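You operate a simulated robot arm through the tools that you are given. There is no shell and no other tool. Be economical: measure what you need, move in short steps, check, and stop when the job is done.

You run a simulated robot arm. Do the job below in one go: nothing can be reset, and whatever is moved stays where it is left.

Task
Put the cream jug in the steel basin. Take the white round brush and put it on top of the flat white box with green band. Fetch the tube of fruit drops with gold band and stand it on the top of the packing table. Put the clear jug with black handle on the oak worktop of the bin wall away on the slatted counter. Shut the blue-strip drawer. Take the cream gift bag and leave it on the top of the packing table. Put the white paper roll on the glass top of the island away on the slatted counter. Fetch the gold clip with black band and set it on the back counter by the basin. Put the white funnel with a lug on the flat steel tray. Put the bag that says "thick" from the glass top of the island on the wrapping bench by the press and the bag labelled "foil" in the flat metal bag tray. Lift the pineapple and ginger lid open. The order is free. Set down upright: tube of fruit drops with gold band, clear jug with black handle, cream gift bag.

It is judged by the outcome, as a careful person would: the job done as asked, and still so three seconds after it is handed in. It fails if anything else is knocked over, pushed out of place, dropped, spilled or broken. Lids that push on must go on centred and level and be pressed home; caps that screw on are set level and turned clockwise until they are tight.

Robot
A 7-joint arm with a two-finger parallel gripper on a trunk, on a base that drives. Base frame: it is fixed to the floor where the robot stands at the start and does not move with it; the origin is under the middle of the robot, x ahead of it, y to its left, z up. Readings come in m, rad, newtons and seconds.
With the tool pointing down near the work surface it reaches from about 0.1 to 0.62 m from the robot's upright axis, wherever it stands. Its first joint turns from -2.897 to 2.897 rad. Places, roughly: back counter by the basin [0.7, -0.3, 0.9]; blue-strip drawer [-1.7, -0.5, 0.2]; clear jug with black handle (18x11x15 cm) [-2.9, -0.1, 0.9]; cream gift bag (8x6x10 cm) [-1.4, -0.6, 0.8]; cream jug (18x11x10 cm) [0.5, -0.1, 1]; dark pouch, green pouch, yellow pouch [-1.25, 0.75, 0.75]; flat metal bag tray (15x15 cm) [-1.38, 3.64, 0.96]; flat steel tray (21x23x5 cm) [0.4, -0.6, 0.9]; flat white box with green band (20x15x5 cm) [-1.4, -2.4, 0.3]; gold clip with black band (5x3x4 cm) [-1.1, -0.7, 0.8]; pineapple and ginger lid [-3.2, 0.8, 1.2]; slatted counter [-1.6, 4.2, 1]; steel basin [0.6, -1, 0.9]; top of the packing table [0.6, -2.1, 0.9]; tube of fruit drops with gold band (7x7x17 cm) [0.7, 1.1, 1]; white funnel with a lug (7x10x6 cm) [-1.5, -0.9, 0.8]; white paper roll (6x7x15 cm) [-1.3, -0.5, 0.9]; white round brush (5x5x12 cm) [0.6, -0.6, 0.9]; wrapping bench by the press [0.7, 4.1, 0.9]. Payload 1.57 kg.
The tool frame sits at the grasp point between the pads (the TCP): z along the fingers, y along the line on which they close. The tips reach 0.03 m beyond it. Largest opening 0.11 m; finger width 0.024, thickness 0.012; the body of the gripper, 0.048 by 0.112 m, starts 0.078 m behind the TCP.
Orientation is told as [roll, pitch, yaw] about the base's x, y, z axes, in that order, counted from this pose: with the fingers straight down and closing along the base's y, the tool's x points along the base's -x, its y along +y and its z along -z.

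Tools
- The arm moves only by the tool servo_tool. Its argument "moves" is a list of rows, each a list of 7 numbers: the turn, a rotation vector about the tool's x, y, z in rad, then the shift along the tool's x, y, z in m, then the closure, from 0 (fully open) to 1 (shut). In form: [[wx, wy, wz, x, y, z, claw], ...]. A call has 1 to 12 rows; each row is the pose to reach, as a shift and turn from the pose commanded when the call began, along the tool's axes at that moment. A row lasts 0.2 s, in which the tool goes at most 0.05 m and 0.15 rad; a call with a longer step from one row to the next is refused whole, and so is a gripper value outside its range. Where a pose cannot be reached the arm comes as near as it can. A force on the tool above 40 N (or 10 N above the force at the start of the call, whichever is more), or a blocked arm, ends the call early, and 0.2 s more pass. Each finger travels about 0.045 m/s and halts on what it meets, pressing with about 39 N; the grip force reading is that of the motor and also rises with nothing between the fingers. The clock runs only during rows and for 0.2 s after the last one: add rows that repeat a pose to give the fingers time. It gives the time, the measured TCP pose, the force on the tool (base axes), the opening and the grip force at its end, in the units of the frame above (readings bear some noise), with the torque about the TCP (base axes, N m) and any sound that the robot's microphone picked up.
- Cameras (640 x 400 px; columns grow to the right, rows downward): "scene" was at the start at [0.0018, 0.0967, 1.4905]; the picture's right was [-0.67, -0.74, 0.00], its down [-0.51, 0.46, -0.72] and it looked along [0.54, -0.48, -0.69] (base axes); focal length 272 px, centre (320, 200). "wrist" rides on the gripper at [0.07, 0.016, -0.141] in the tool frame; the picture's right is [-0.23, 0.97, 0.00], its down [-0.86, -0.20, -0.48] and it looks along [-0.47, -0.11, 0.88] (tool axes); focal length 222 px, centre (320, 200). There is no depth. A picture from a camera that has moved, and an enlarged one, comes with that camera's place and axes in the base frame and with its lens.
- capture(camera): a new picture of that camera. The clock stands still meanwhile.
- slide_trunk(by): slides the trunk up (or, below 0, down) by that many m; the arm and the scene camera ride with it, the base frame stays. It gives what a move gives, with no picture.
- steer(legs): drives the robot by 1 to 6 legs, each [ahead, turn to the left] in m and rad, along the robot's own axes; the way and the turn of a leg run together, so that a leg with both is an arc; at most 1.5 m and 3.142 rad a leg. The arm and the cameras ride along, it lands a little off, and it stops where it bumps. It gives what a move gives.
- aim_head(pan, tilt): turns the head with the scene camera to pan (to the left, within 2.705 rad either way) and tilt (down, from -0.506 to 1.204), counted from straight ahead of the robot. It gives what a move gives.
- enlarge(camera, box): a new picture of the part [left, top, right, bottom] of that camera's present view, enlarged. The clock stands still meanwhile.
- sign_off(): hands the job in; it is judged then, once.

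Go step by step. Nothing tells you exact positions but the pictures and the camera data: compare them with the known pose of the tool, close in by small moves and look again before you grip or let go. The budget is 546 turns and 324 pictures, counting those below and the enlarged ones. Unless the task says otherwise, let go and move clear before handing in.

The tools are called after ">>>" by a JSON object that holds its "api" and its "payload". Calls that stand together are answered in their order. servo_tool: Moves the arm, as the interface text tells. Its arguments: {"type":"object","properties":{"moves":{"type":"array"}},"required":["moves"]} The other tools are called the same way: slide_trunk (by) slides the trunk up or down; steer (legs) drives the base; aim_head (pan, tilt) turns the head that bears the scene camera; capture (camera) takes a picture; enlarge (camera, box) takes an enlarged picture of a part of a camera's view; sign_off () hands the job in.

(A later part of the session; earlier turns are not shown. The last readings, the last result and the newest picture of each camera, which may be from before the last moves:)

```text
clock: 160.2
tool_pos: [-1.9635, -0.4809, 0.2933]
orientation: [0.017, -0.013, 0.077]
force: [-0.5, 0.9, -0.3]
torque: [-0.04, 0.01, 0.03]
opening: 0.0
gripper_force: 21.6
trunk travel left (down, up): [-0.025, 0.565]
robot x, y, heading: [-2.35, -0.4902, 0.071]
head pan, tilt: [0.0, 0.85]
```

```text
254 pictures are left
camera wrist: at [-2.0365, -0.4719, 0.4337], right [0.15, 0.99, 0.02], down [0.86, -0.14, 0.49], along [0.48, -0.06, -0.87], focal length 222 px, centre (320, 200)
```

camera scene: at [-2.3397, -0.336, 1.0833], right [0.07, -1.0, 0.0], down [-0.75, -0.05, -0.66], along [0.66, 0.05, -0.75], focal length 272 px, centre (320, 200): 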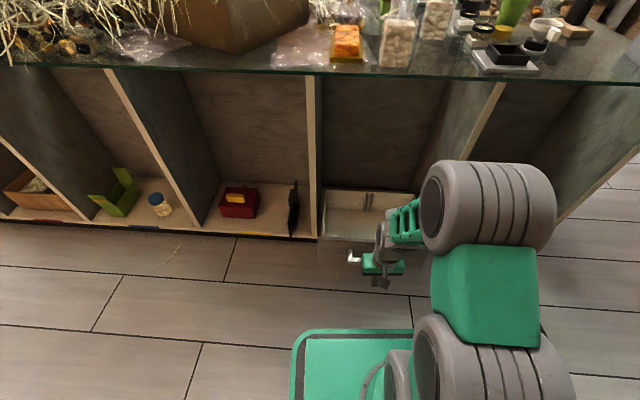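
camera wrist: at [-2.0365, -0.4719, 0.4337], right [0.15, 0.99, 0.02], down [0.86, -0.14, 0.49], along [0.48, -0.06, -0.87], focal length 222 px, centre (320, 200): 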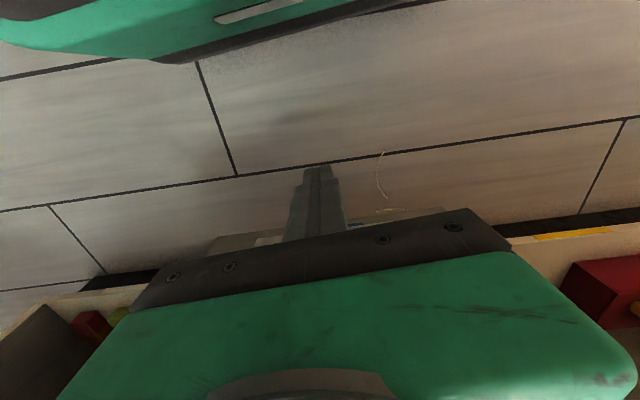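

In position in front of the handle. Pushing forward along +x.

>>> {"api": "servo_tool", "payload": {"moves": [[0, 0, 0, -0.03, -0.002, 0, 1], [0, 0, 0, -0.06, -0.004, 0, 1], [0, 0, 0, -0.08, -0.006, 0, 1], [0, 0, 0, -0.1, -0.008, 0, 1], [0, 0, 0, -0.12, -0.009, 0, 1], [0, 0, 0, -0.14, -0.011, 0, 1], [0, 0, 0, -0.16, -0.012, 0, 1], [0, 0, 0, -0.18, -0.014, 0, 1], [0, 0, 0, -0.2, -0.015, 0, 1]]}}

>>> {"api": "capture", "payload": {"camera": "scene"}}

```text
clock: 162.2
tool_pos: [-1.7629, -0.4796, 0.2989]
orientation: [0.017, -0.017, 0.077]
force: [-0.6, 0.8, -0.1]
torque: [0.02, -0.03, -0.02]
opening: 0.0
gripper_force: 21.1
trunk travel left (down, up): [-0.025, 0.565]
robot x, y, heading: [-2.3487, -0.4923, 0.072]
head pan, tilt: [0.0, 0.85]
```

```text
253 pictures are left
camera scene: at [-2.3397, -0.336, 1.0834], right [0.07, -1.0, 0.0], down [-0.75, -0.05, -0.66], along [0.66, 0.05, -0.75], focal length 272 px, centre (320, 200)
```

scene: 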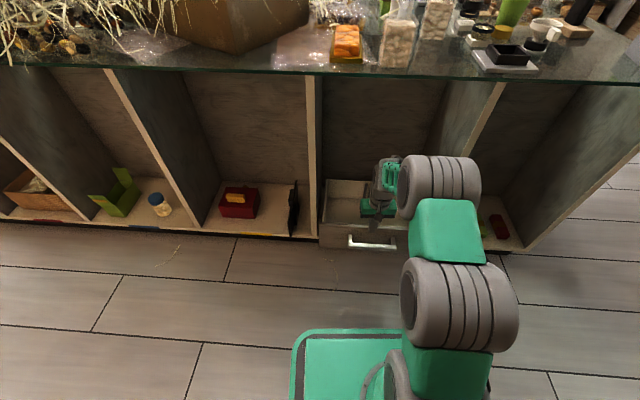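

The fingers passed over the drawer front, so it is lower than estimated. Let me look closer.

>>> {"api": "enlarge", "payload": {"camera": "scene", "box": [300, 160, 440, 270]}}

>>> {"api": "capture", "payload": {"camera": "wrist"}}

```text
3.64 times, centred on (370, 215) of scene
camera zoom: at [-2.3397, -0.336, 1.0834], right [0.07, -1.0, 0.0], down [-0.75, -0.05, -0.66], along [0.66, 0.05, -0.75], focal length 990 px, centre (138, 146)
```

zoom: 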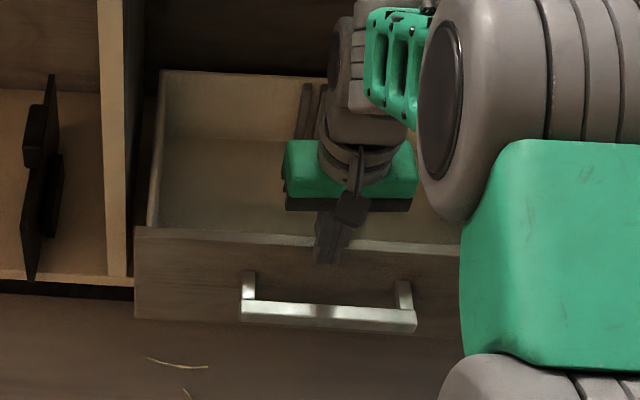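

```text
251 pictures are left
camera wrist: at [-1.8365, -0.4722, 0.4381], right [0.15, 0.99, 0.02], down [0.86, -0.14, 0.49], along [0.49, -0.06, -0.87], focal length 222 px, centre (320, 200)
```

wrist: 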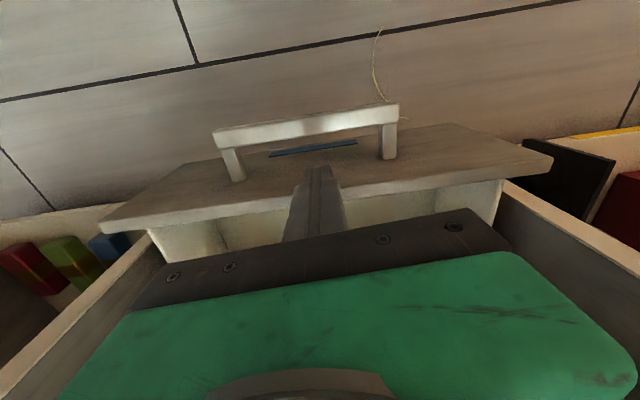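

The drawer front is now near x -1.73, top z about 0.25. I'll back off, go lower to z 0.22, and push again on the handle.

>>> {"api": "servo_tool", "payload": {"moves": [[0, 0, 0, 0.04, 0, -0.01, 1], [0, 0, 0, 0.08, 0, -0.01, 1], [0, 0, 0, 0.12, 0, -0.01, 1], [0, 0, 0, 0.14, 0, 0.03, 1], [0, 0, 0, 0.14, 0, 0.07, 1], [0, 0, 0, 0.14, 0, 0.085, 1], [0, 0, 0, 0.11, 0, 0.085, 1], [0, 0, 0, 0.08, 0, 0.085, 1]]}}

>>> {"api": "enlarge", "payload": {"camera": "scene", "box": [300, 160, 440, 270]}}

```text
clock: 164.0
tool_pos: [-1.8452, -0.4872, 0.2112]
orientation: [0.018, -0.014, 0.078]
force: [0.2, -0.1, -0.1]
torque: [0.0, 0.02, -0.01]
opening: 0.0001
gripper_force: 21.2
trunk travel left (down, up): [-0.025, 0.565]
robot x, y, heading: [-2.3477, -0.4967, 0.069]
head pan, tilt: [0.0, 0.85]
```

```text
3.64 times, centred on (370, 215) of scene
camera zoom: at [-2.3397, -0.336, 1.0833], right [0.07, -1.0, 0.0], down [-0.75, -0.05, -0.66], along [0.66, 0.05, -0.75], focal length 990 px, centre (138, 146)
```

zoom: 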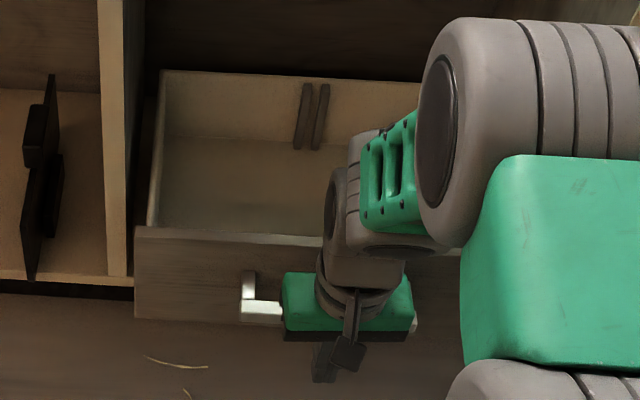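

Now in front of the handle at the right height; pushing with care.

>>> {"api": "servo_tool", "payload": {"moves": [[0, 0, 0, -0.02, -0.001, 0, 1], [0, 0, 0, -0.04, -0.003, 0, 1], [0, 0, 0, -0.06, -0.004, 0, 1], [0, 0, 0, -0.08, -0.006, 0, 1], [0, 0, 0, -0.1, -0.007, 0, 1], [0, 0, 0, -0.12, -0.008, 0, 1]]}}

>>> {"api": "enlarge", "payload": {"camera": "scene", "box": [300, 160, 440, 270]}}

```text
clock: 165.2
tool_pos: [-1.7567, -0.487, 0.2077]
orientation: [0.019, 0.007, 0.073]
force: [-2.2, -0.1, 0.1]
torque: [-0.04, -0.01, -0.06]
opening: 0.0002
gripper_force: 21.8
trunk travel left (down, up): [-0.025, 0.565]
robot x, y, heading: [-2.3493, -0.4927, 0.068]
head pan, tilt: [0.0, 0.85]
stopped in row 5: the force on the tool passed its limit at 54 N (the readings are from after the stop); the commanded pose is now the measured one
```

```text
3.64 times, centred on (370, 215) of scene
camera zoom: at [-2.3398, -0.3361, 1.0833], right [0.07, -1.0, 0.0], down [-0.75, -0.05, -0.66], along [0.66, 0.05, -0.75], focal length 990 px, centre (138, 146)
```

zoom: 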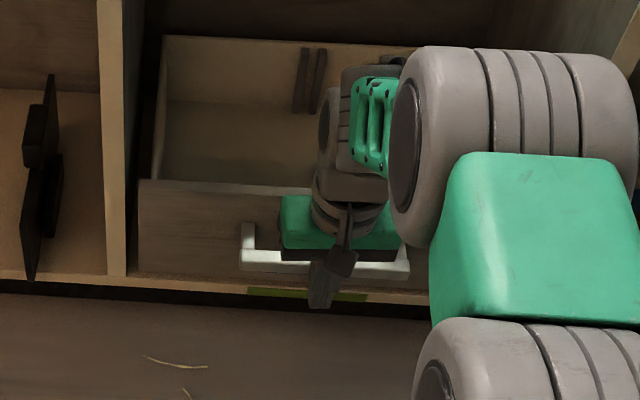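

The drawer hit its stop. I'll withdraw, raise up, and verify.

>>> {"api": "servo_tool", "payload": {"moves": [[0, 0, 0, 0.03, 0, 0, 1], [0, 0, 0, 0.07, 0, 0, 1], [0, 0, 0, 0.11, 0, 0, 1], [0, 0, 0, 0.15, 0, 0, 1], [0, 0, 0, 0.15, 0, -0.04, 1], [0, 0, 0, 0.15, 0, -0.08, 1], [0, 0, 0, 0.15, 0, -0.12, 1], [0, 0, 0, 0.15, 0, -0.16, 1]]}}

>>> {"api": "capture", "payload": {"camera": "wrist"}}

>>> {"api": "slide_trunk", "payload": {"by": 0.4}}

>>> {"api": "capture", "payload": {"camera": "scene"}}

```text
clock: 167.0
tool_pos: [-1.9021, -0.502, 0.3699]
orientation: [0.02, 0.006, 0.072]
force: [0.4, 0.5, -0.3]
torque: [-0.02, 0.01, 0.01]
opening: 0.0
gripper_force: 20.6
trunk travel left (down, up): [-0.025, 0.565]
robot x, y, heading: [-2.3472, -0.49, 0.068]
head pan, tilt: [0.0, 0.85]
```

```text
248 pictures are left
camera wrist: at [-1.9717, -0.4916, 0.5101], right [0.16, 0.99, 0.02], down [0.87, -0.14, 0.47], along [0.47, -0.06, -0.88], focal length 222 px, centre (320, 200)
```

wrist: 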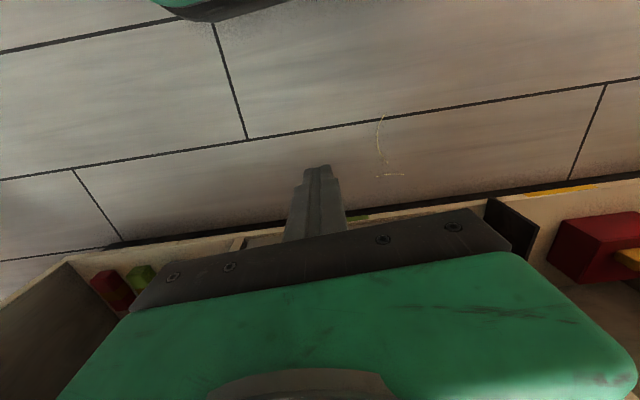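

```text
clock: 170.8
tool_pos: [-1.9016, -0.5007, 0.7689]
orientation: [0.018, 0.007, 0.074]
force: [0.3, -0.4, 0.3]
torque: [0.0, -0.03, -0.02]
opening: 0.0
gripper_force: 21.6
trunk travel left (down, up): [-0.425, 0.165]
robot x, y, heading: [-2.349, -0.4894, 0.073]
head pan, tilt: [0.0, 0.85]
```

```text
247 pictures are left
camera scene: at [-2.3397, -0.336, 1.4833], right [0.07, -1.0, 0.0], down [-0.75, -0.05, -0.66], along [0.66, 0.05, -0.75], focal length 272 px, centre (320, 200)
```

scene: 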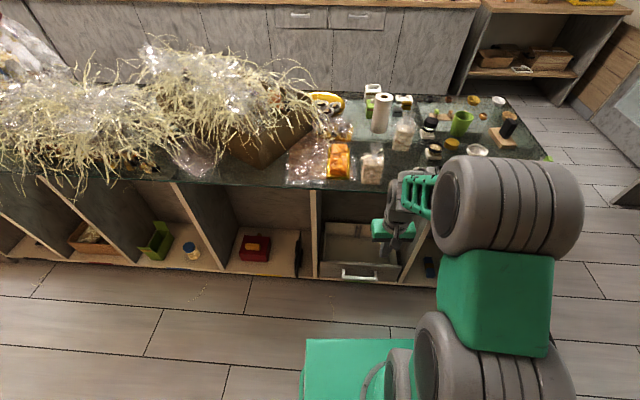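

The drawer is shut. I'll raise the arm and look closely at the island items.

>>> {"api": "servo_tool", "payload": {"moves": [[0, 0, 0, 0, 0, -0.05, 0.3], [0, 0, 0, 0, 0, -0.1, 0.3], [0, 0, 0, 0, 0, -0.15, 0.3], [0, 0, 0, 0, 0, -0.2, 0.3], [0, 0, 0, 0, 0, -0.25, 0.3], [0, 0, 0, 0, 0, -0.3, 0.3], [0, 0, 0, 0, 0, -0.36, 0.3]]}}

>>> {"api": "aim_head", "payload": {"pan": -0.25, "tilt": 0.65}}

>>> {"api": "capture", "payload": {"camera": "scene"}}

```text
refused: row 7 steps farther than a row can; nothing moved
```

```text
clock: 171.6
tool_pos: [-1.9022, -0.5003, 0.77]
orientation: [0.019, 0.007, 0.074]
force: [0.2, 0.8, -0.2]
torque: [0.0, 0.01, 0.02]
opening: 0.0
gripper_force: 21.5
trunk travel left (down, up): [-0.425, 0.165]
robot x, y, heading: [-2.3481, -0.4913, 0.07]
head pan, tilt: [-0.25, 0.649]
```

```text
246 pictures are left
camera scene: at [-2.3324, -0.3569, 1.4999], right [-0.18, -0.98, 0.0], down [-0.6, 0.11, -0.8], along [0.78, -0.14, -0.6], focal length 272 px, centre (320, 200)
```

scene: 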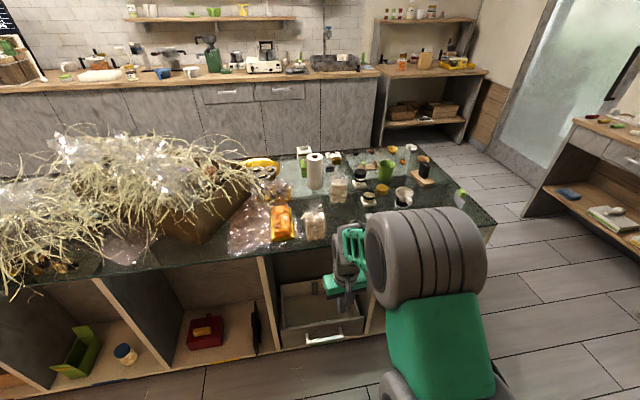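

>>> {"api": "enlarge", "payload": {"camera": "scene", "box": [240, 140, 360, 260]}}

>>> {"api": "enlarge", "payload": {"camera": "scene", "box": [330, 130, 480, 230]}}

>>> {"api": "servo_tool", "payload": {"moves": [[0, 0, 0, 0, 0, -0.05, 0.3], [0, 0, 0, 0, 0, -0.1, 0.3], [0, 0, 0, 0, 0, -0.15, 0.3], [0, 0, 0, 0, 0, -0.2, 0.3], [0, 0, 0, 0, 0, -0.25, 0.3], [0, 0, 0, 0, 0, -0.3, 0.3], [0, 0, 0, 0, 0, -0.35, 0.3]]}}

```text
3.33 times, centred on (300, 200) of scene
camera zoom: at [-2.3324, -0.3569, 1.4999], right [-0.18, -0.98, 0.0], down [-0.6, 0.11, -0.8], along [0.78, -0.14, -0.6], focal length 907 px, centre (387, 200)
```

zoom: 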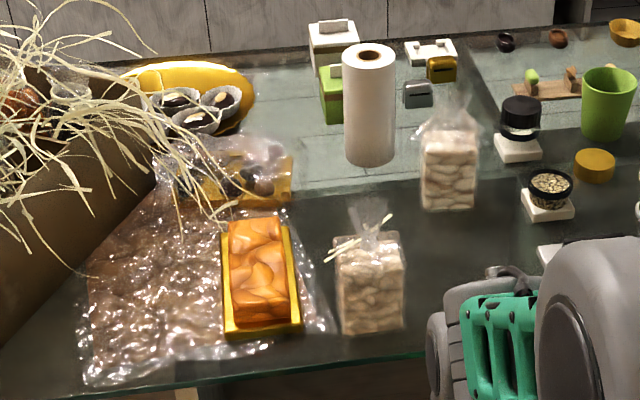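

```text
4.00 times, centred on (405, 180) of scene
camera zoom: at [-2.3324, -0.3569, 1.4999], right [-0.18, -0.98, 0.0], down [-0.6, 0.11, -0.8], along [0.78, -0.14, -0.6], focal length 1088 px, centre (-20, 280)
```

zoom: 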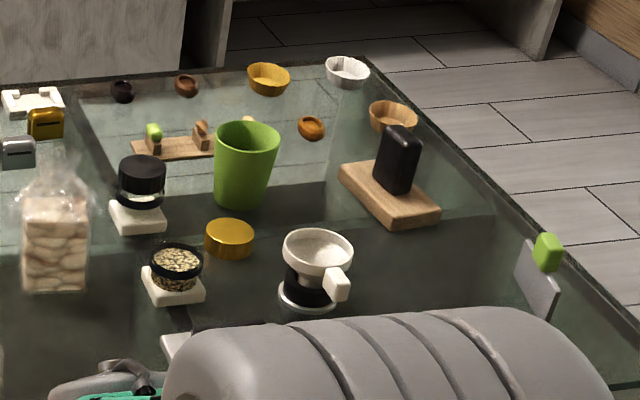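

```text
clock: 173.2
tool_pos: [-1.8962, -0.5025, 1.1135]
orientation: [0.021, 0.011, 0.072]
force: [0.7, 0.1, 1.1]
torque: [-0.03, 0.0, 0.01]
opening: 0.0768
gripper_force: 0.1
out of reach, approached as far as the arm can: row 7
trunk travel left (down, up): [-0.425, 0.165]
robot x, y, heading: [-2.3477, -0.4923, 0.072]
head pan, tilt: [-0.25, 0.649]
```

The cream gift bag should be the clear-topped bag at about (-1.446, -0.598); the gold clip is at about (-1.137, -0.657), the roll at (-1.34, -0.51). I'll drive up to the island and view the bag with the wrist camera.

>>> {"api": "steer", "payload": {"legs": [[0, -0.1], [0.33, 0]]}}

>>> {"api": "servo_tool", "payload": {"moves": [[0, 0, 0, 0, -0.03, 0, 0.0], [0, 0, 0, 0, -0.06, 0, 0.0], [0, 0, 0, 0, -0.06, 0, 0]]}}

>>> {"api": "capture", "payload": {"camera": "wrist"}}

>>> {"api": "capture", "payload": {"camera": "scene"}}

```text
clock: 175.9
tool_pos: [-1.5681, -0.5539, 1.1149]
orientation: [0.021, 0.006, -0.021]
force: [0.1, 0.0, -0.2]
torque: [0.02, 0.04, 0.03]
opening: 0.077
gripper_force: 0.2
trunk travel left (down, up): [-0.425, 0.165]
robot x, y, heading: [-2.0197, -0.5001, -0.021]
head pan, tilt: [-0.25, 0.649]
```

```text
clock: 176.7
tool_pos: [-1.5685, -0.6113, 1.1118]
orientation: [0.022, 0.007, -0.021]
force: [0.1, 0.1, -0.7]
torque: [0.0, -0.03, 0.01]
opening: 0.1101
gripper_force: 0.0
trunk travel left (down, up): [-0.425, 0.165]
robot x, y, heading: [-2.0149, -0.4995, -0.025]
head pan, tilt: [-0.25, 0.649]
```

```text
243 pictures are left
camera wrist: at [-1.6387, -0.5961, 1.2534], right [0.25, 0.97, 0.02], down [0.85, -0.23, 0.47], along [0.46, -0.1, -0.88], focal length 222 px, centre (320, 200)
```

wrist: 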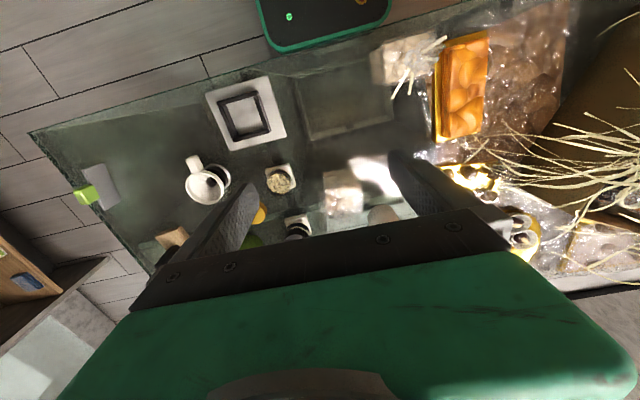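

```text
242 pictures are left
camera scene: at [-1.9886, -0.3684, 1.5], right [-0.27, -0.96, 0.0], down [-0.58, 0.16, -0.8], along [0.77, -0.22, -0.6], focal length 272 px, centre (320, 200)
```

scene: 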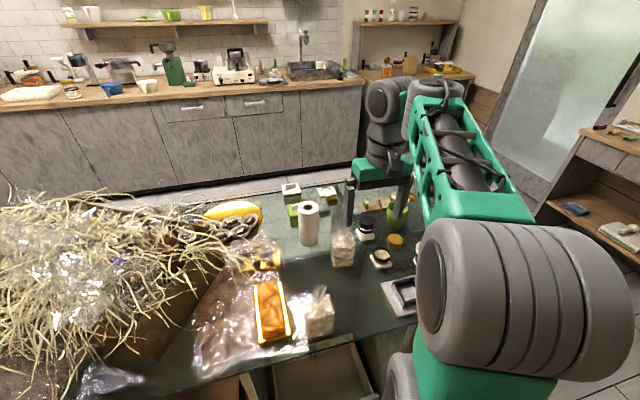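

The bag is centred near (-1.44, -0.60), roughly aligned with the axes. Moving above it with the fingers wide open.

>>> {"api": "servo_tool", "payload": {"moves": [[0.011, -0.004, -0.01, -0.04, 0.005, 0, 0], [0.022, -0.007, -0.021, -0.08, 0.008, 0, 0], [0.022, -0.007, -0.021, -0.11, 0.01, 0.03, 0], [0.022, -0.007, -0.021, -0.128, 0.011, 0.06, 0], [0.022, -0.007, -0.021, -0.128, 0.011, 0.09, 0], [0.022, -0.007, -0.021, -0.128, 0.011, 0.09, 0]]}}

>>> {"api": "capture", "payload": {"camera": "wrist"}}

>>> {"api": "enlarge", "payload": {"camera": "scene", "box": [260, 170, 440, 310]}}

```text
clock: 178.1
tool_pos: [-1.4425, -0.6035, 1.0217]
orientation: [-0.002, -0.003, 0.001]
force: [0.5, -0.2, -0.4]
torque: [-0.02, -0.01, 0.0]
opening: 0.1102
gripper_force: 0.0
trunk travel left (down, up): [-0.425, 0.165]
robot x, y, heading: [-2.0174, -0.5007, -0.025]
head pan, tilt: [-0.25, 0.649]
```

```text
241 pictures are left
camera wrist: at [-1.5132, -0.585, 1.1622], right [0.23, 0.97, 0.0], down [0.85, -0.2, 0.48], along [0.47, -0.11, -0.88], focal length 222 px, centre (320, 200)
```

wrist: 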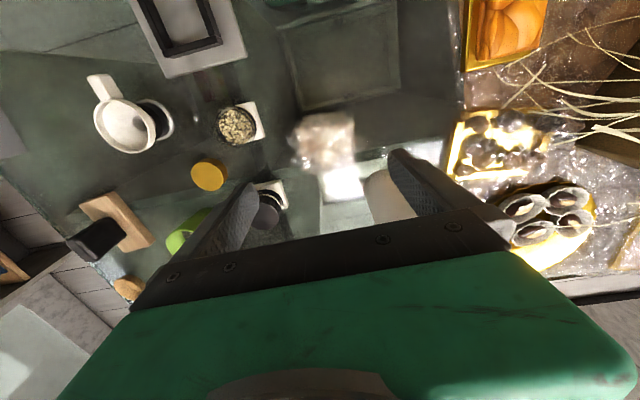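

```text
2.86 times, centred on (350, 240) of scene
camera zoom: at [-1.9886, -0.3682, 1.4999], right [-0.27, -0.96, 0.0], down [-0.58, 0.16, -0.8], along [0.77, -0.22, -0.6], focal length 777 px, centre (234, 86)
```

zoom: 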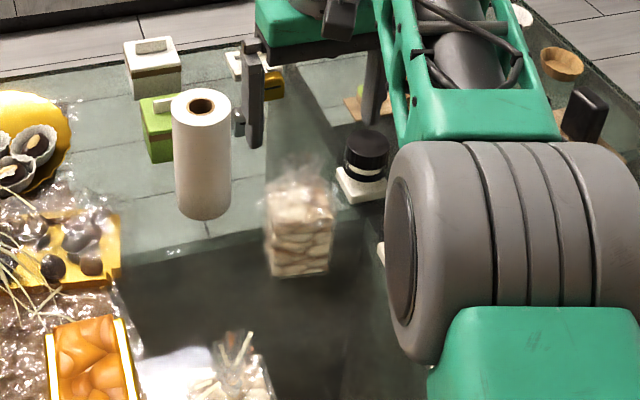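

Fingers straddle the bag; the roll is well clear. Descending to grip its body at z about 0.87.

>>> {"api": "servo_tool", "payload": {"moves": [[0, 0, 0, 0, 0.004, 0.04, 0], [0, 0, 0, 0, 0.004, 0.08, 0], [0, 0, 0, 0, 0.004, 0.12, 0], [0, 0, 0, 0, 0.004, 0.15, 0], [0, 0, 0, 0, 0.004, 0.15, 0]]}}

>>> {"api": "capture", "payload": {"camera": "wrist"}}

>>> {"api": "enlarge", "payload": {"camera": "scene", "box": [260, 170, 440, 310]}}

```text
clock: 179.3
tool_pos: [-1.4408, -0.5991, 0.8734]
orientation: [-0.003, -0.004, 0.001]
force: [-1.8, -1.8, 7.6]
torque: [0.15, -0.12, 0.0]
opening: 0.1101
gripper_force: 0.1
trunk travel left (down, up): [-0.425, 0.165]
robot x, y, heading: [-2.0163, -0.4988, -0.027]
head pan, tilt: [-0.25, 0.649]
```

```text
239 pictures are left
camera wrist: at [-1.5115, -0.5825, 1.0143], right [0.23, 0.97, 0.0], down [0.85, -0.2, 0.48], along [0.47, -0.11, -0.88], focal length 222 px, centre (320, 200)
```

wrist: 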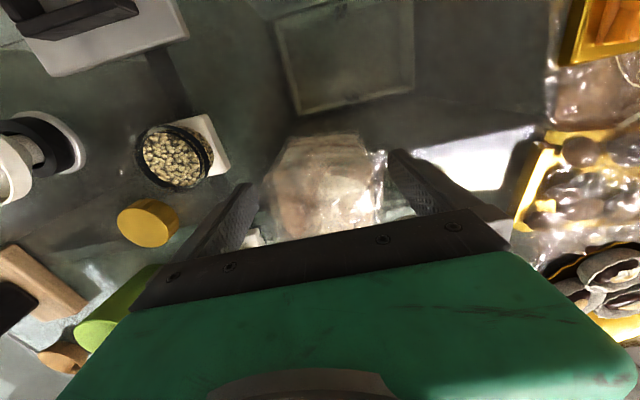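

```text
2.86 times, centred on (350, 240) of scene
camera zoom: at [-1.9895, -0.3681, 1.5001], right [-0.27, -0.96, 0.0], down [-0.58, 0.16, -0.8], along [0.77, -0.22, -0.6], focal length 777 px, centre (234, 86)
```

zoom: 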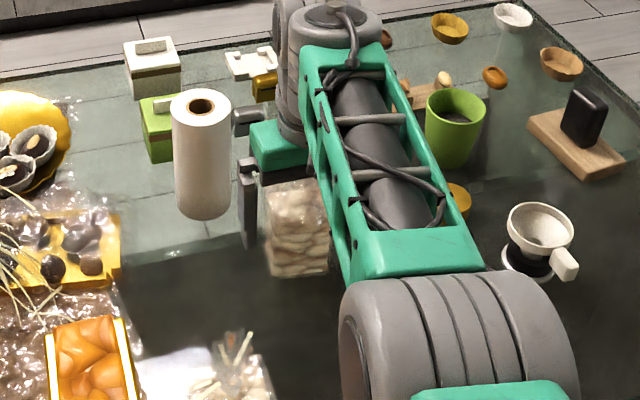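

Palm lightly touches the bag's top, so I'll rise 6 mm and close.

>>> {"api": "servo_tool", "payload": {"moves": [[0, 0, 0, 0, 0, -0.006, 0], [0, 0, 0, 0, 0, -0.006, 1], [0, 0, 0, 0, 0, -0.006, 1], [0, 0, 0, 0, 0, -0.006, 1], [0, 0, 0, 0, 0, -0.006, 1], [0, 0, 0, 0, 0, -0.02, 1], [0, 0, 0, 0, 0, -0.05, 1]]}}

>>> {"api": "enlarge", "payload": {"camera": "scene", "box": [260, 170, 440, 310]}}

```text
clock: 180.9
tool_pos: [-1.4435, -0.6012, 0.9229]
orientation: [0.001, -0.002, 0.0]
force: [0.3, -0.9, -0.9]
torque: [0.04, 0.0, 0.03]
opening: 0.0717
gripper_force: 38.9
trunk travel left (down, up): [-0.425, 0.165]
robot x, y, heading: [-2.0149, -0.5013, -0.028]
head pan, tilt: [-0.25, 0.649]
```

```text
2.86 times, centred on (350, 240) of scene
camera zoom: at [-1.9885, -0.3682, 1.4999], right [-0.27, -0.96, 0.0], down [-0.58, 0.16, -0.8], along [0.77, -0.22, -0.6], focal length 777 px, centre (234, 86)
```

zoom: 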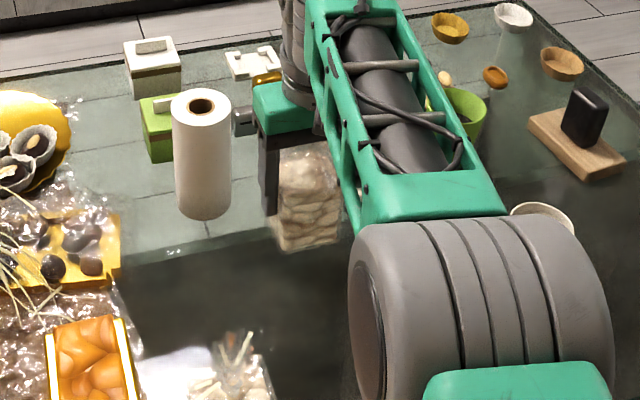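

The bag is held firmly. Lifting and retracting, then driving round to the packing table.

>>> {"api": "servo_tool", "payload": {"moves": [[0, 0, 0, 0, 0, -0.05, 1], [0, 0, 0, 0, 0, -0.1, 1], [0, 0, 0, 0, 0, -0.15, 1], [0, 0, 0, 0, 0, -0.2, 1], [0, 0, 0, 0.04, 0, -0.22, 1], [0, 0, 0, 0.08, 0, -0.22, 1], [0, 0, 0, 0.12, 0.03, -0.22, 1], [0, 0, 0, 0.15, 0.06, -0.22, 1]]}}

>>> {"api": "steer", "payload": {"legs": [[-0.28, 0], [0, -1.543], [1.1, 0], [0, 1.57]]}}

>>> {"api": "aim_head", "payload": {"pan": 0.0, "tilt": 0.5}}

>>> {"api": "capture", "payload": {"camera": "scene"}}

```text
clock: 182.7
tool_pos: [-1.591, -0.5354, 1.1458]
orientation: [-0.001, -0.001, 0.0]
force: [-0.1, 0.5, -1.7]
torque: [0.0, 0.0, -0.01]
opening: 0.0714
gripper_force: 39.0
trunk travel left (down, up): [-0.425, 0.165]
robot x, y, heading: [-2.0136, -0.4982, -0.022]
head pan, tilt: [-0.25, 0.649]
```

```text
clock: 197.4
tool_pos: [-1.8912, -1.5798, 1.1457]
orientation: [-0.003, 0.001, 0.029]
force: [-0.2, 0.3, -1.3]
torque: [0.0, 0.02, 0.0]
opening: 0.0712
gripper_force: 39.3
trunk travel left (down, up): [-0.425, 0.165]
robot x, y, heading: [-2.3205, -1.5525, 0.006]
head pan, tilt: [-0.25, 0.649]
```

```text
clock: 198.2
tool_pos: [-1.8927, -1.5791, 1.1469]
orientation: [-0.001, 0.0, 0.03]
force: [0.0, -0.4, -2.4]
torque: [-0.03, -0.04, 0.02]
opening: 0.0717
gripper_force: 38.7
trunk travel left (down, up): [-0.425, 0.165]
robot x, y, heading: [-2.3207, -1.5576, 0.0]
head pan, tilt: [0.0, 0.499]
```

```text
236 pictures are left
camera scene: at [-2.2886, -1.4018, 1.5133], right [0.0, -1.0, 0.0], down [-0.48, 0.0, -0.88], along [0.88, 0.0, -0.48], focal length 272 px, centre (320, 200)
```

scene: 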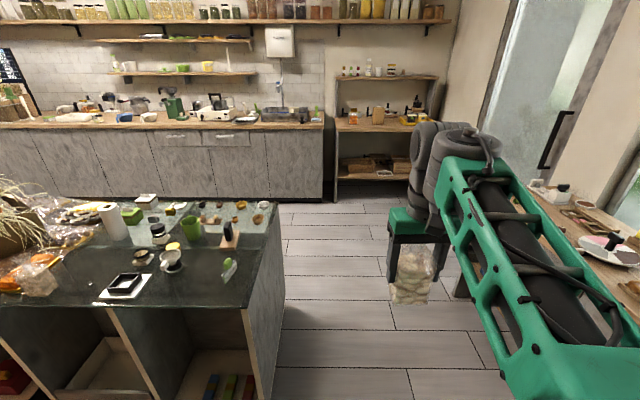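

Path is clear. Driving to the packing table, slightly right.

>>> {"api": "steer", "payload": {"legs": [[0, -0.104], [1.2, 0], [1.1, 0], [0, 0.104]]}}

>>> {"api": "aim_head", "payload": {"pan": -0.1, "tilt": 0.75}}

>>> {"api": "capture", "payload": {"camera": "scene"}}

```text
clock: 210.6
tool_pos: [0.3933, -1.8142, 1.1461]
orientation: [-0.001, 0.0, 0.043]
force: [0.1, -0.3, -1.6]
torque: [0.04, -0.01, -0.02]
opening: 0.0716
gripper_force: 39.0
trunk travel left (down, up): [-0.425, 0.165]
robot x, y, heading: [-0.0336, -1.7999, 0.019]
head pan, tilt: [0.0, 0.499]
```

```text
clock: 211.3
tool_pos: [0.3926, -1.816, 1.1462]
orientation: [-0.002, 0.0, 0.042]
force: [0.9, 0.4, -2.0]
torque: [-0.02, 0.02, -0.01]
opening: 0.0717
gripper_force: 39.2
trunk travel left (down, up): [-0.425, 0.165]
robot x, y, heading: [-0.0322, -1.7976, 0.02]
head pan, tilt: [-0.099, 0.75]
```

```text
235 pictures are left
camera scene: at [-0.0144, -1.6512, 1.4914], right [-0.08, -1.0, 0.0], down [-0.68, 0.06, -0.73], along [0.73, -0.06, -0.68], focal length 272 px, centre (320, 200)
```

scene: 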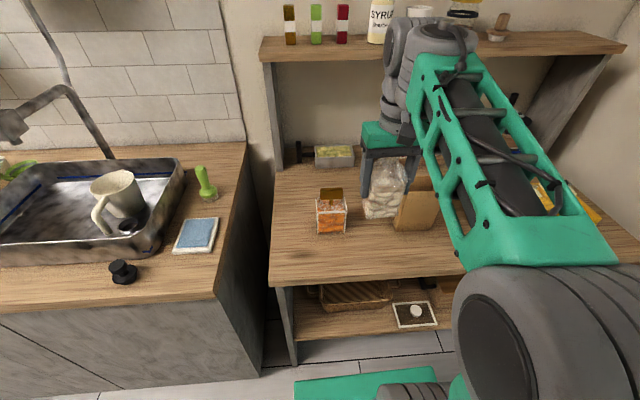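

I see free space along the front of the packing table. I'll set the bag at about (0.415, -1.86), moving over and down to just above the surface.

>>> {"api": "servo_tool", "payload": {"moves": [[0, 0, 0, -0.01, -0.03, 0, 1], [0, 0, 0, -0.02, -0.046, 0.03, 1], [0, 0, 0, -0.02, -0.046, 0.07, 1], [0, 0, 0, -0.02, -0.046, 0.11, 1], [0, 0, 0, -0.02, -0.046, 0.14, 1], [0, 0, 0, -0.02, -0.046, 0.14, 1]]}}

>>> {"api": "enlarge", "payload": {"camera": "scene", "box": [270, 130, 470, 300]}}

>>> {"api": "capture", "payload": {"camera": "wrist"}}

```text
clock: 212.7
tool_pos: [0.4136, -1.8597, 1.007]
orientation: [-0.002, -0.002, 0.042]
force: [0.4, -0.6, -1.8]
torque: [-0.03, 0.03, -0.02]
opening: 0.0716
gripper_force: 38.7
trunk travel left (down, up): [-0.425, 0.165]
robot x, y, heading: [-0.0378, -1.798, 0.018]
head pan, tilt: [-0.099, 0.75]
```

```text
2.35 times, centred on (370, 215) of scene
camera zoom: at [-0.0144, -1.6513, 1.4913], right [-0.08, -1.0, 0.0], down [-0.68, 0.06, -0.73], along [0.73, -0.06, -0.68], focal length 640 px, centre (202, 165)
```

zoom: 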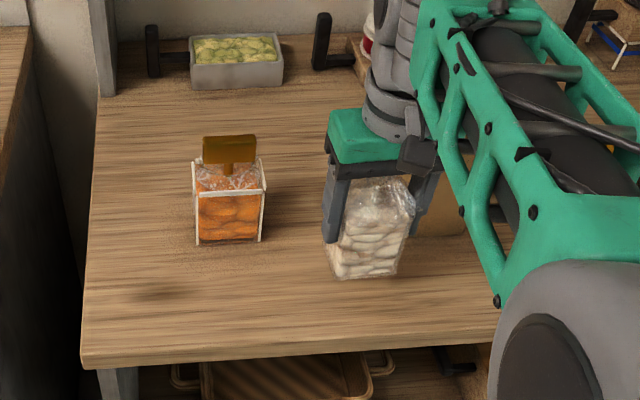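

```text
233 pictures are left
camera wrist: at [0.3418, -1.8457, 1.147], right [0.19, 0.98, 0.0], down [0.86, -0.16, 0.48], along [0.47, -0.09, -0.88], focal length 222 px, centre (320, 200)
```

wrist: 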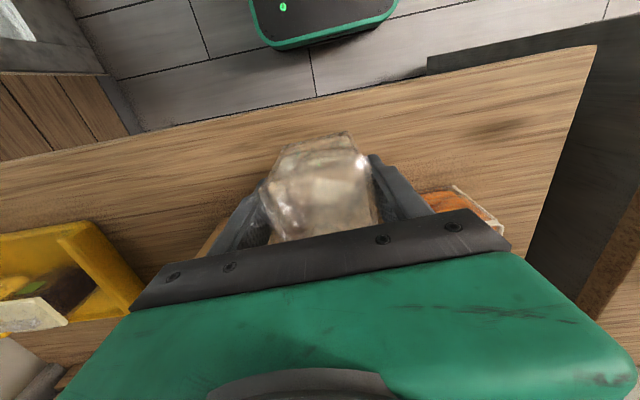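

Lowering carefully to contact.

>>> {"api": "servo_tool", "payload": {"moves": [[0, 0, 0, 0, 0, 0.01, 1], [0, 0, 0, 0, 0, 0.02, 1], [0, 0, 0, 0, 0, 0.02, 1]]}}

>>> {"api": "servo_tool", "payload": {"moves": [[0, 0, 0, 0, 0, 0.005, 1], [0, 0, 0, 0, 0, 0.008, 1], [0, 0, 0, 0, 0, 0.008, 1]]}}

```text
clock: 213.5
tool_pos: [0.4146, -1.8609, 0.9859]
orientation: [-0.002, 0.0, 0.041]
force: [-0.3, -0.1, -1.7]
torque: [-0.03, 0.02, -0.01]
opening: 0.0715
gripper_force: 38.5
trunk travel left (down, up): [-0.425, 0.165]
robot x, y, heading: [-0.0323, -1.7943, 0.019]
head pan, tilt: [-0.099, 0.75]
```

```text
clock: 214.3
tool_pos: [0.4146, -1.8587, 0.9785]
orientation: [-0.002, 0.0, 0.041]
force: [-0.5, 0.1, -1.8]
torque: [0.04, 0.0, 0.02]
opening: 0.0715
gripper_force: 39.0
trunk travel left (down, up): [-0.425, 0.165]
robot x, y, heading: [-0.0377, -1.7949, 0.018]
head pan, tilt: [-0.099, 0.75]
```

>>> {"api": "servo_tool", "payload": {"moves": [[0, 0, 0, 0, 0, 0.005, 1], [0, 0, 0, 0, 0, 0.008, 1], [0, 0, 0, 0, 0, 0.008, 1]]}}

>>> {"api": "enlarge", "payload": {"camera": "scene", "box": [270, 130, 470, 300]}}

```text
clock: 215.1
tool_pos: [0.4147, -1.8595, 0.9705]
orientation: [-0.001, 0.0, 0.043]
force: [0.6, -0.6, -1.8]
torque: [0.0, 0.03, 0.0]
opening: 0.0714
gripper_force: 38.9
trunk travel left (down, up): [-0.425, 0.165]
robot x, y, heading: [-0.036, -1.7971, 0.02]
head pan, tilt: [-0.099, 0.75]
```

```text
2.35 times, centred on (370, 215) of scene
camera zoom: at [-0.0144, -1.6513, 1.4913], right [-0.08, -1.0, 0.0], down [-0.68, 0.06, -0.73], along [0.73, -0.06, -0.68], focal length 640 px, centre (202, 165)
```

zoom: 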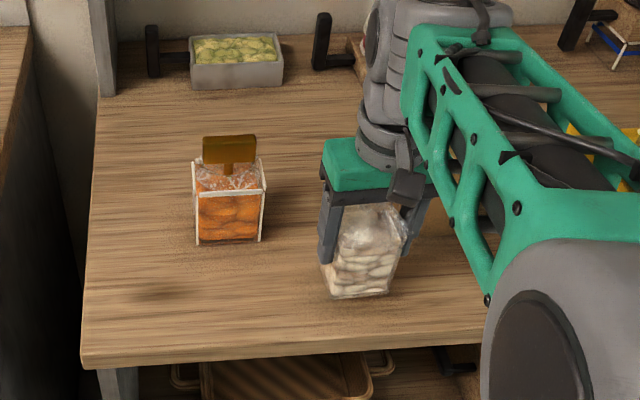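

>>> {"api": "servo_tool", "payload": {"moves": [[0, 0, 0, 0, 0, 0.005, 1], [0, 0, 0, 0, 0, 0.01, 1], [0, 0, 0, 0, 0, 0.01, 1]]}}

```text
clock: 215.9
tool_pos: [0.4143, -1.859, 0.961]
orientation: [-0.004, -0.001, 0.042]
force: [-0.3, -0.1, -0.8]
torque: [-0.02, -0.01, -0.01]
opening: 0.0718
gripper_force: 39.1
trunk travel left (down, up): [-0.425, 0.165]
robot x, y, heading: [-0.0348, -1.7966, 0.019]
head pan, tilt: [-0.099, 0.75]
```

>>> {"api": "servo_tool", "payload": {"moves": [[0, 0, 0, 0, 0, 0.004, 1], [0, 0, 0, 0, 0, 0.008, 1], [0, 0, 0, 0, 0, 0.008, 1]]}}

>>> {"api": "enlarge", "payload": {"camera": "scene", "box": [270, 130, 470, 300]}}

```text
clock: 216.7
tool_pos: [0.4158, -1.8617, 0.952]
orientation: [-0.002, -0.002, 0.042]
force: [0.7, -0.2, -1.4]
torque: [-0.01, 0.01, -0.01]
opening: 0.0715
gripper_force: 39.3
trunk travel left (down, up): [-0.425, 0.165]
robot x, y, heading: [-0.0351, -1.7956, 0.02]
head pan, tilt: [-0.099, 0.75]
```

```text
2.35 times, centred on (370, 215) of scene
camera zoom: at [-0.0144, -1.6513, 1.4913], right [-0.08, -1.0, 0.0], down [-0.68, 0.06, -0.73], along [0.73, -0.06, -0.68], focal length 640 px, centre (202, 165)
```

zoom: 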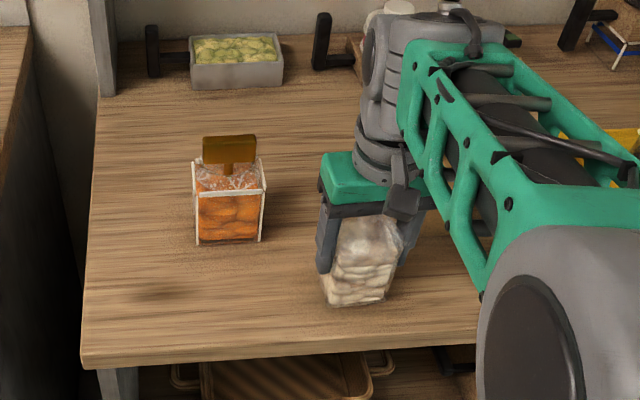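

>>> {"api": "servo_tool", "payload": {"moves": [[0, 0, 0, 0, 0, 0.004, 1], [0, 0, 0, 0, 0, 0.008, 1], [0, 0, 0, 0, 0, 0.008, 1]]}}

>>> {"api": "servo_tool", "payload": {"moves": [[0, 0, 0, 0, 0, 0.004, 1], [0, 0, 0, 0, 0, 0.006, 1], [0, 0, 0, 0, 0, 0.006, 1]]}}

>>> {"api": "enlarge", "payload": {"camera": "scene", "box": [270, 130, 470, 300]}}

```text
clock: 217.5
tool_pos: [0.4153, -1.8603, 0.9446]
orientation: [-0.003, -0.001, 0.042]
force: [0.5, -0.5, -1.4]
torque: [0.0, -0.01, -0.03]
opening: 0.0717
gripper_force: 38.9
trunk travel left (down, up): [-0.425, 0.165]
robot x, y, heading: [-0.0309, -1.7973, 0.022]
head pan, tilt: [-0.099, 0.75]
```

```text
clock: 218.3
tool_pos: [0.4152, -1.8609, 0.9385]
orientation: [-0.003, -0.005, 0.041]
force: [-1.1, -0.3, 7.8]
torque: [0.31, 0.29, 0.04]
opening: 0.0714
gripper_force: 39.0
trunk travel left (down, up): [-0.425, 0.165]
robot x, y, heading: [-0.0357, -1.7935, 0.014]
head pan, tilt: [-0.099, 0.75]
```

```text
2.35 times, centred on (370, 215) of scene
camera zoom: at [-0.0151, -1.6513, 1.4915], right [-0.08, -1.0, 0.0], down [-0.68, 0.06, -0.73], along [0.73, -0.06, -0.68], focal length 640 px, centre (202, 165)
```

zoom: 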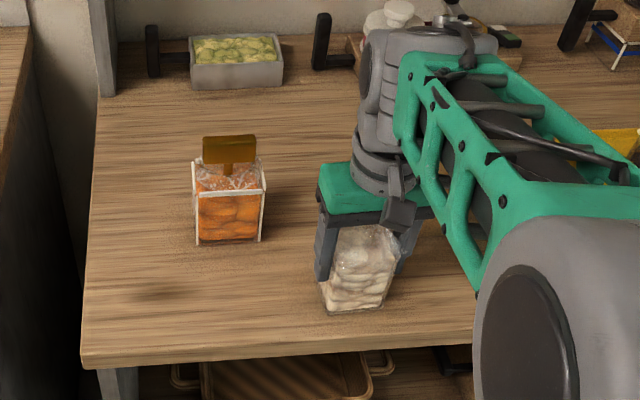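

Bottom has touched. Releasing: a further 2 mm down, open, then straight up.

>>> {"api": "servo_tool", "payload": {"moves": [[0, 0, 0, 0, 0, 0.002, 1], [0, 0, 0, 0, 0, 0.002, 0.3], [0, 0, 0, 0, 0, 0.002, 0.2], [0, 0, 0, 0, 0, 0.002, 0.0], [0, 0, 0, 0, 0, 0.002, 0.0], [0, 0, 0, 0, 0, 0.002, 0.0], [0, 0, 0, 0, 0, -0.02, 0.0], [0, 0, 0, 0, 0, -0.06, 0.0], [0, 0, 0, 0, 0, -0.1, 0.0], [0, 0, 0, 0, 0, -0.15, 0.0], [0, 0, 0, 0, 0, -0.2, 0.0]]}}

>>> {"api": "capture", "payload": {"camera": "scene"}}

>>> {"api": "capture", "payload": {"camera": "wrist"}}

```text
clock: 220.7
tool_pos: [0.4107, -1.8609, 1.1351]
orientation: [-0.001, 0.001, 0.042]
force: [0.1, -0.1, 0.4]
torque: [0.04, -0.01, -0.02]
opening: 0.1099
gripper_force: 0.0
trunk travel left (down, up): [-0.425, 0.165]
robot x, y, heading: [-0.0315, -1.796, 0.018]
head pan, tilt: [-0.099, 0.75]
```

```text
229 pictures are left
camera scene: at [-0.0144, -1.6514, 1.4913], right [-0.08, -1.0, 0.0], down [-0.68, 0.06, -0.73], along [0.73, -0.06, -0.68], focal length 272 px, centre (320, 200)
```

scene: 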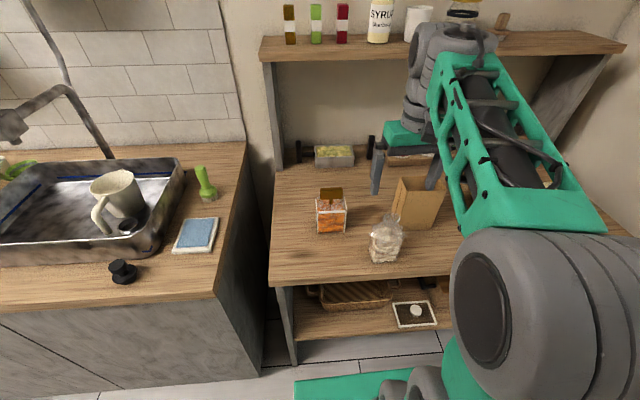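

```text
228 pictures are left
camera wrist: at [0.3398, -1.8463, 1.2757], right [0.19, 0.98, 0.0], down [0.86, -0.16, 0.48], along [0.47, -0.09, -0.88], focal length 222 px, centre (320, 200)
```

wrist: 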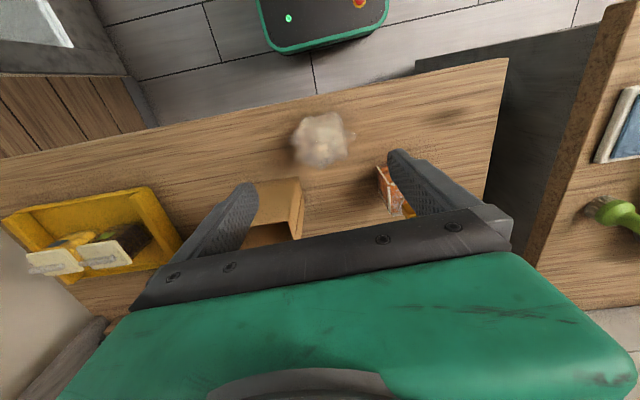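

>>> {"api": "enlarge", "payload": {"camera": "scene", "box": [340, 190, 440, 280]}}

```text
4.44 times, centred on (390, 235) of scene
camera zoom: at [-0.0144, -1.6514, 1.4913], right [-0.08, -1.0, 0.0], down [-0.68, 0.06, -0.73], along [0.73, -0.06, -0.68], focal length 1209 px, centre (9, 44)
```

zoom: 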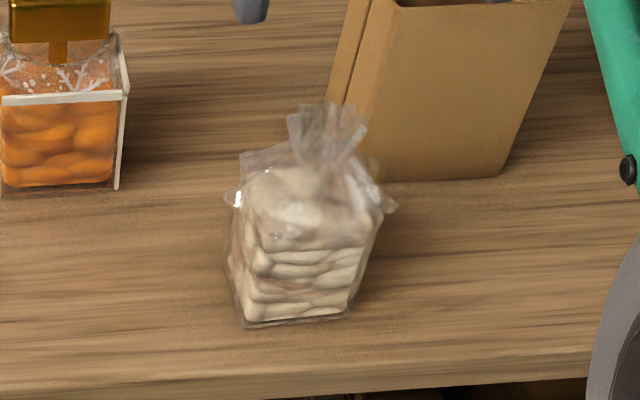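

The gift bag stands upright. Next: the gold clip on the island near (-1.137, -0.657), approached from this (+x) side; I'll drive there and look.

>>> {"api": "steer", "payload": {"legs": [[0, 1.9], [1.23, 0], [0, 1.22]]}}

>>> {"api": "aim_head", "payload": {"pan": 0.0, "tilt": 0.85}}

>>> {"api": "capture", "payload": {"camera": "scene"}}

```text
clock: 234.9
tool_pos: [-0.9495, -0.528, 1.1359]
orientation: [-0.002, 0.001, -3.104]
force: [-0.3, 0.0, -0.2]
torque: [0.04, -0.01, 0.0]
opening: 0.1101
gripper_force: 0.0
trunk travel left (down, up): [-0.425, 0.165]
robot x, y, heading: [-0.5028, -0.5961, -3.129]
head pan, tilt: [-0.099, 0.75]
```

```text
clock: 235.5
tool_pos: [-0.9507, -0.5292, 1.1354]
orientation: [-0.002, 0.0, -3.105]
force: [-0.8, 0.0, -1.3]
torque: [0.0, 0.0, 0.0]
opening: 0.11
gripper_force: 0.0
trunk travel left (down, up): [-0.425, 0.165]
robot x, y, heading: [-0.503, -0.5903, -3.13]
head pan, tilt: [0.0, 0.85]
```

```text
226 pictures are left
camera scene: at [-0.52, -0.7497, 1.4834], right [-0.01, 1.0, 0.0], down [0.75, 0.01, -0.66], along [-0.66, -0.01, -0.75], focal length 272 px, centre (320, 200)
```

scene: 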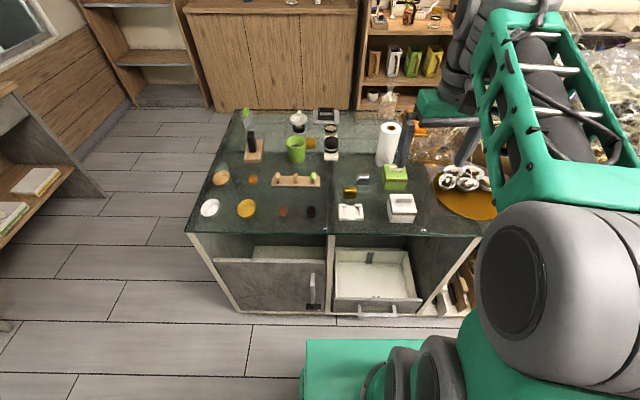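

>>> {"api": "enlarge", "payload": {"camera": "scene", "box": [300, 110, 440, 240]}}

>>> {"api": "capture", "payload": {"camera": "wrist"}}

```text
3.08 times, centred on (370, 175) of scene
camera zoom: at [-0.52, -0.7497, 1.4834], right [-0.01, 1.0, 0.0], down [0.75, 0.01, -0.66], along [-0.66, -0.01, -0.75], focal length 837 px, centre (166, 277)
```

zoom: 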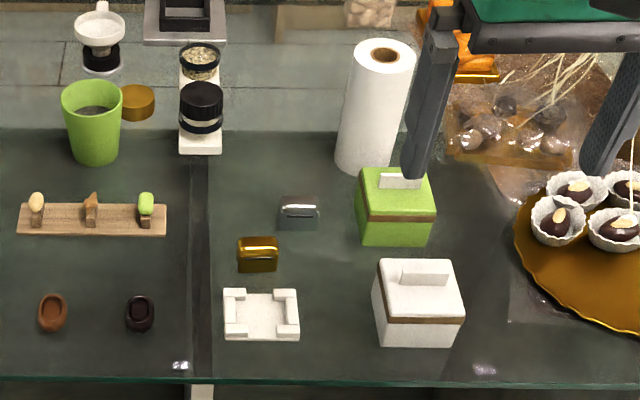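

```text
224 pictures are left
camera wrist: at [-0.8799, -0.5421, 1.2756], right [-0.19, -0.98, 0.0], down [-0.86, 0.17, 0.48], along [-0.47, 0.09, -0.88], focal length 222 px, centre (320, 200)
```

wrist: 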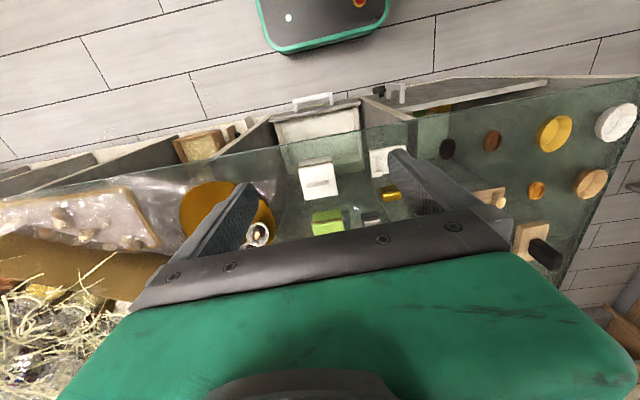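

The gold clip with black band is at about (-1.114, -0.656), long side along y. I'll hover above it with the fingers half open.

>>> {"api": "servo_tool", "payload": {"moves": [[0, 0, 0.01, 0, 0.04, 0, 0.4], [0, 0, 0.02, -0.03, 0.08, 0, 0.4], [0, 0, 0.03, -0.06, 0.11, 0, 0.4], [0, 0, 0.037, -0.1, 0.1208, 0.03, 0.4], [0, 0, 0.037, -0.14, 0.1208, 0.06, 0.4], [0, 0, 0.037, -0.1677, 0.1208, 0.1, 0.4], [0, 0, 0.037, -0.1677, 0.1208, 0.14, 0.4], [0, 0, 0.037, -0.1677, 0.1208, 0.17, 0.4], [0, 0, 0.037, -0.1677, 0.1208, 0.17, 0.4]]}}

>>> {"api": "capture", "payload": {"camera": "wrist"}}

>>> {"api": "enlarge", "payload": {"camera": "scene", "box": [300, 110, 440, 240]}}

```text
refused: row 4 steps farther than a row can; nothing moved
```

```text
223 pictures are left
camera wrist: at [-0.8799, -0.5421, 1.2756], right [-0.19, -0.98, 0.0], down [-0.86, 0.17, 0.48], along [-0.47, 0.09, -0.88], focal length 222 px, centre (320, 200)
```

wrist: 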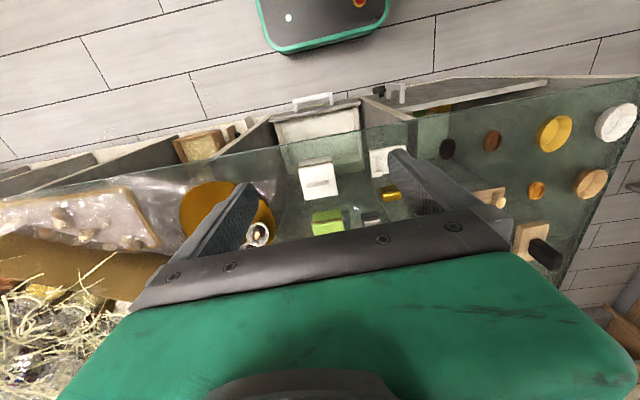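

```text
3.08 times, centred on (370, 175) of scene
camera zoom: at [-0.52, -0.7497, 1.4834], right [-0.01, 1.0, 0.0], down [0.75, 0.01, -0.66], along [-0.66, -0.01, -0.75], focal length 837 px, centre (166, 277)
```

zoom: 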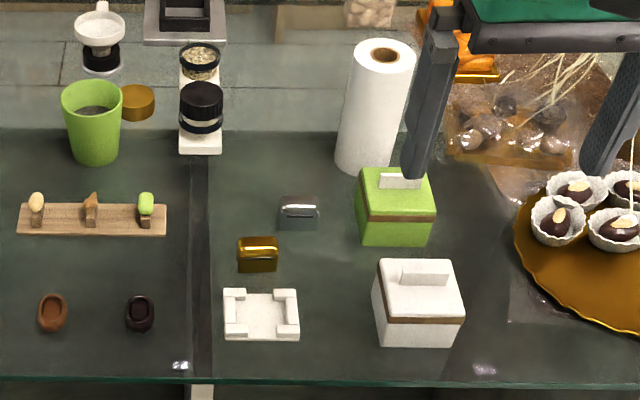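

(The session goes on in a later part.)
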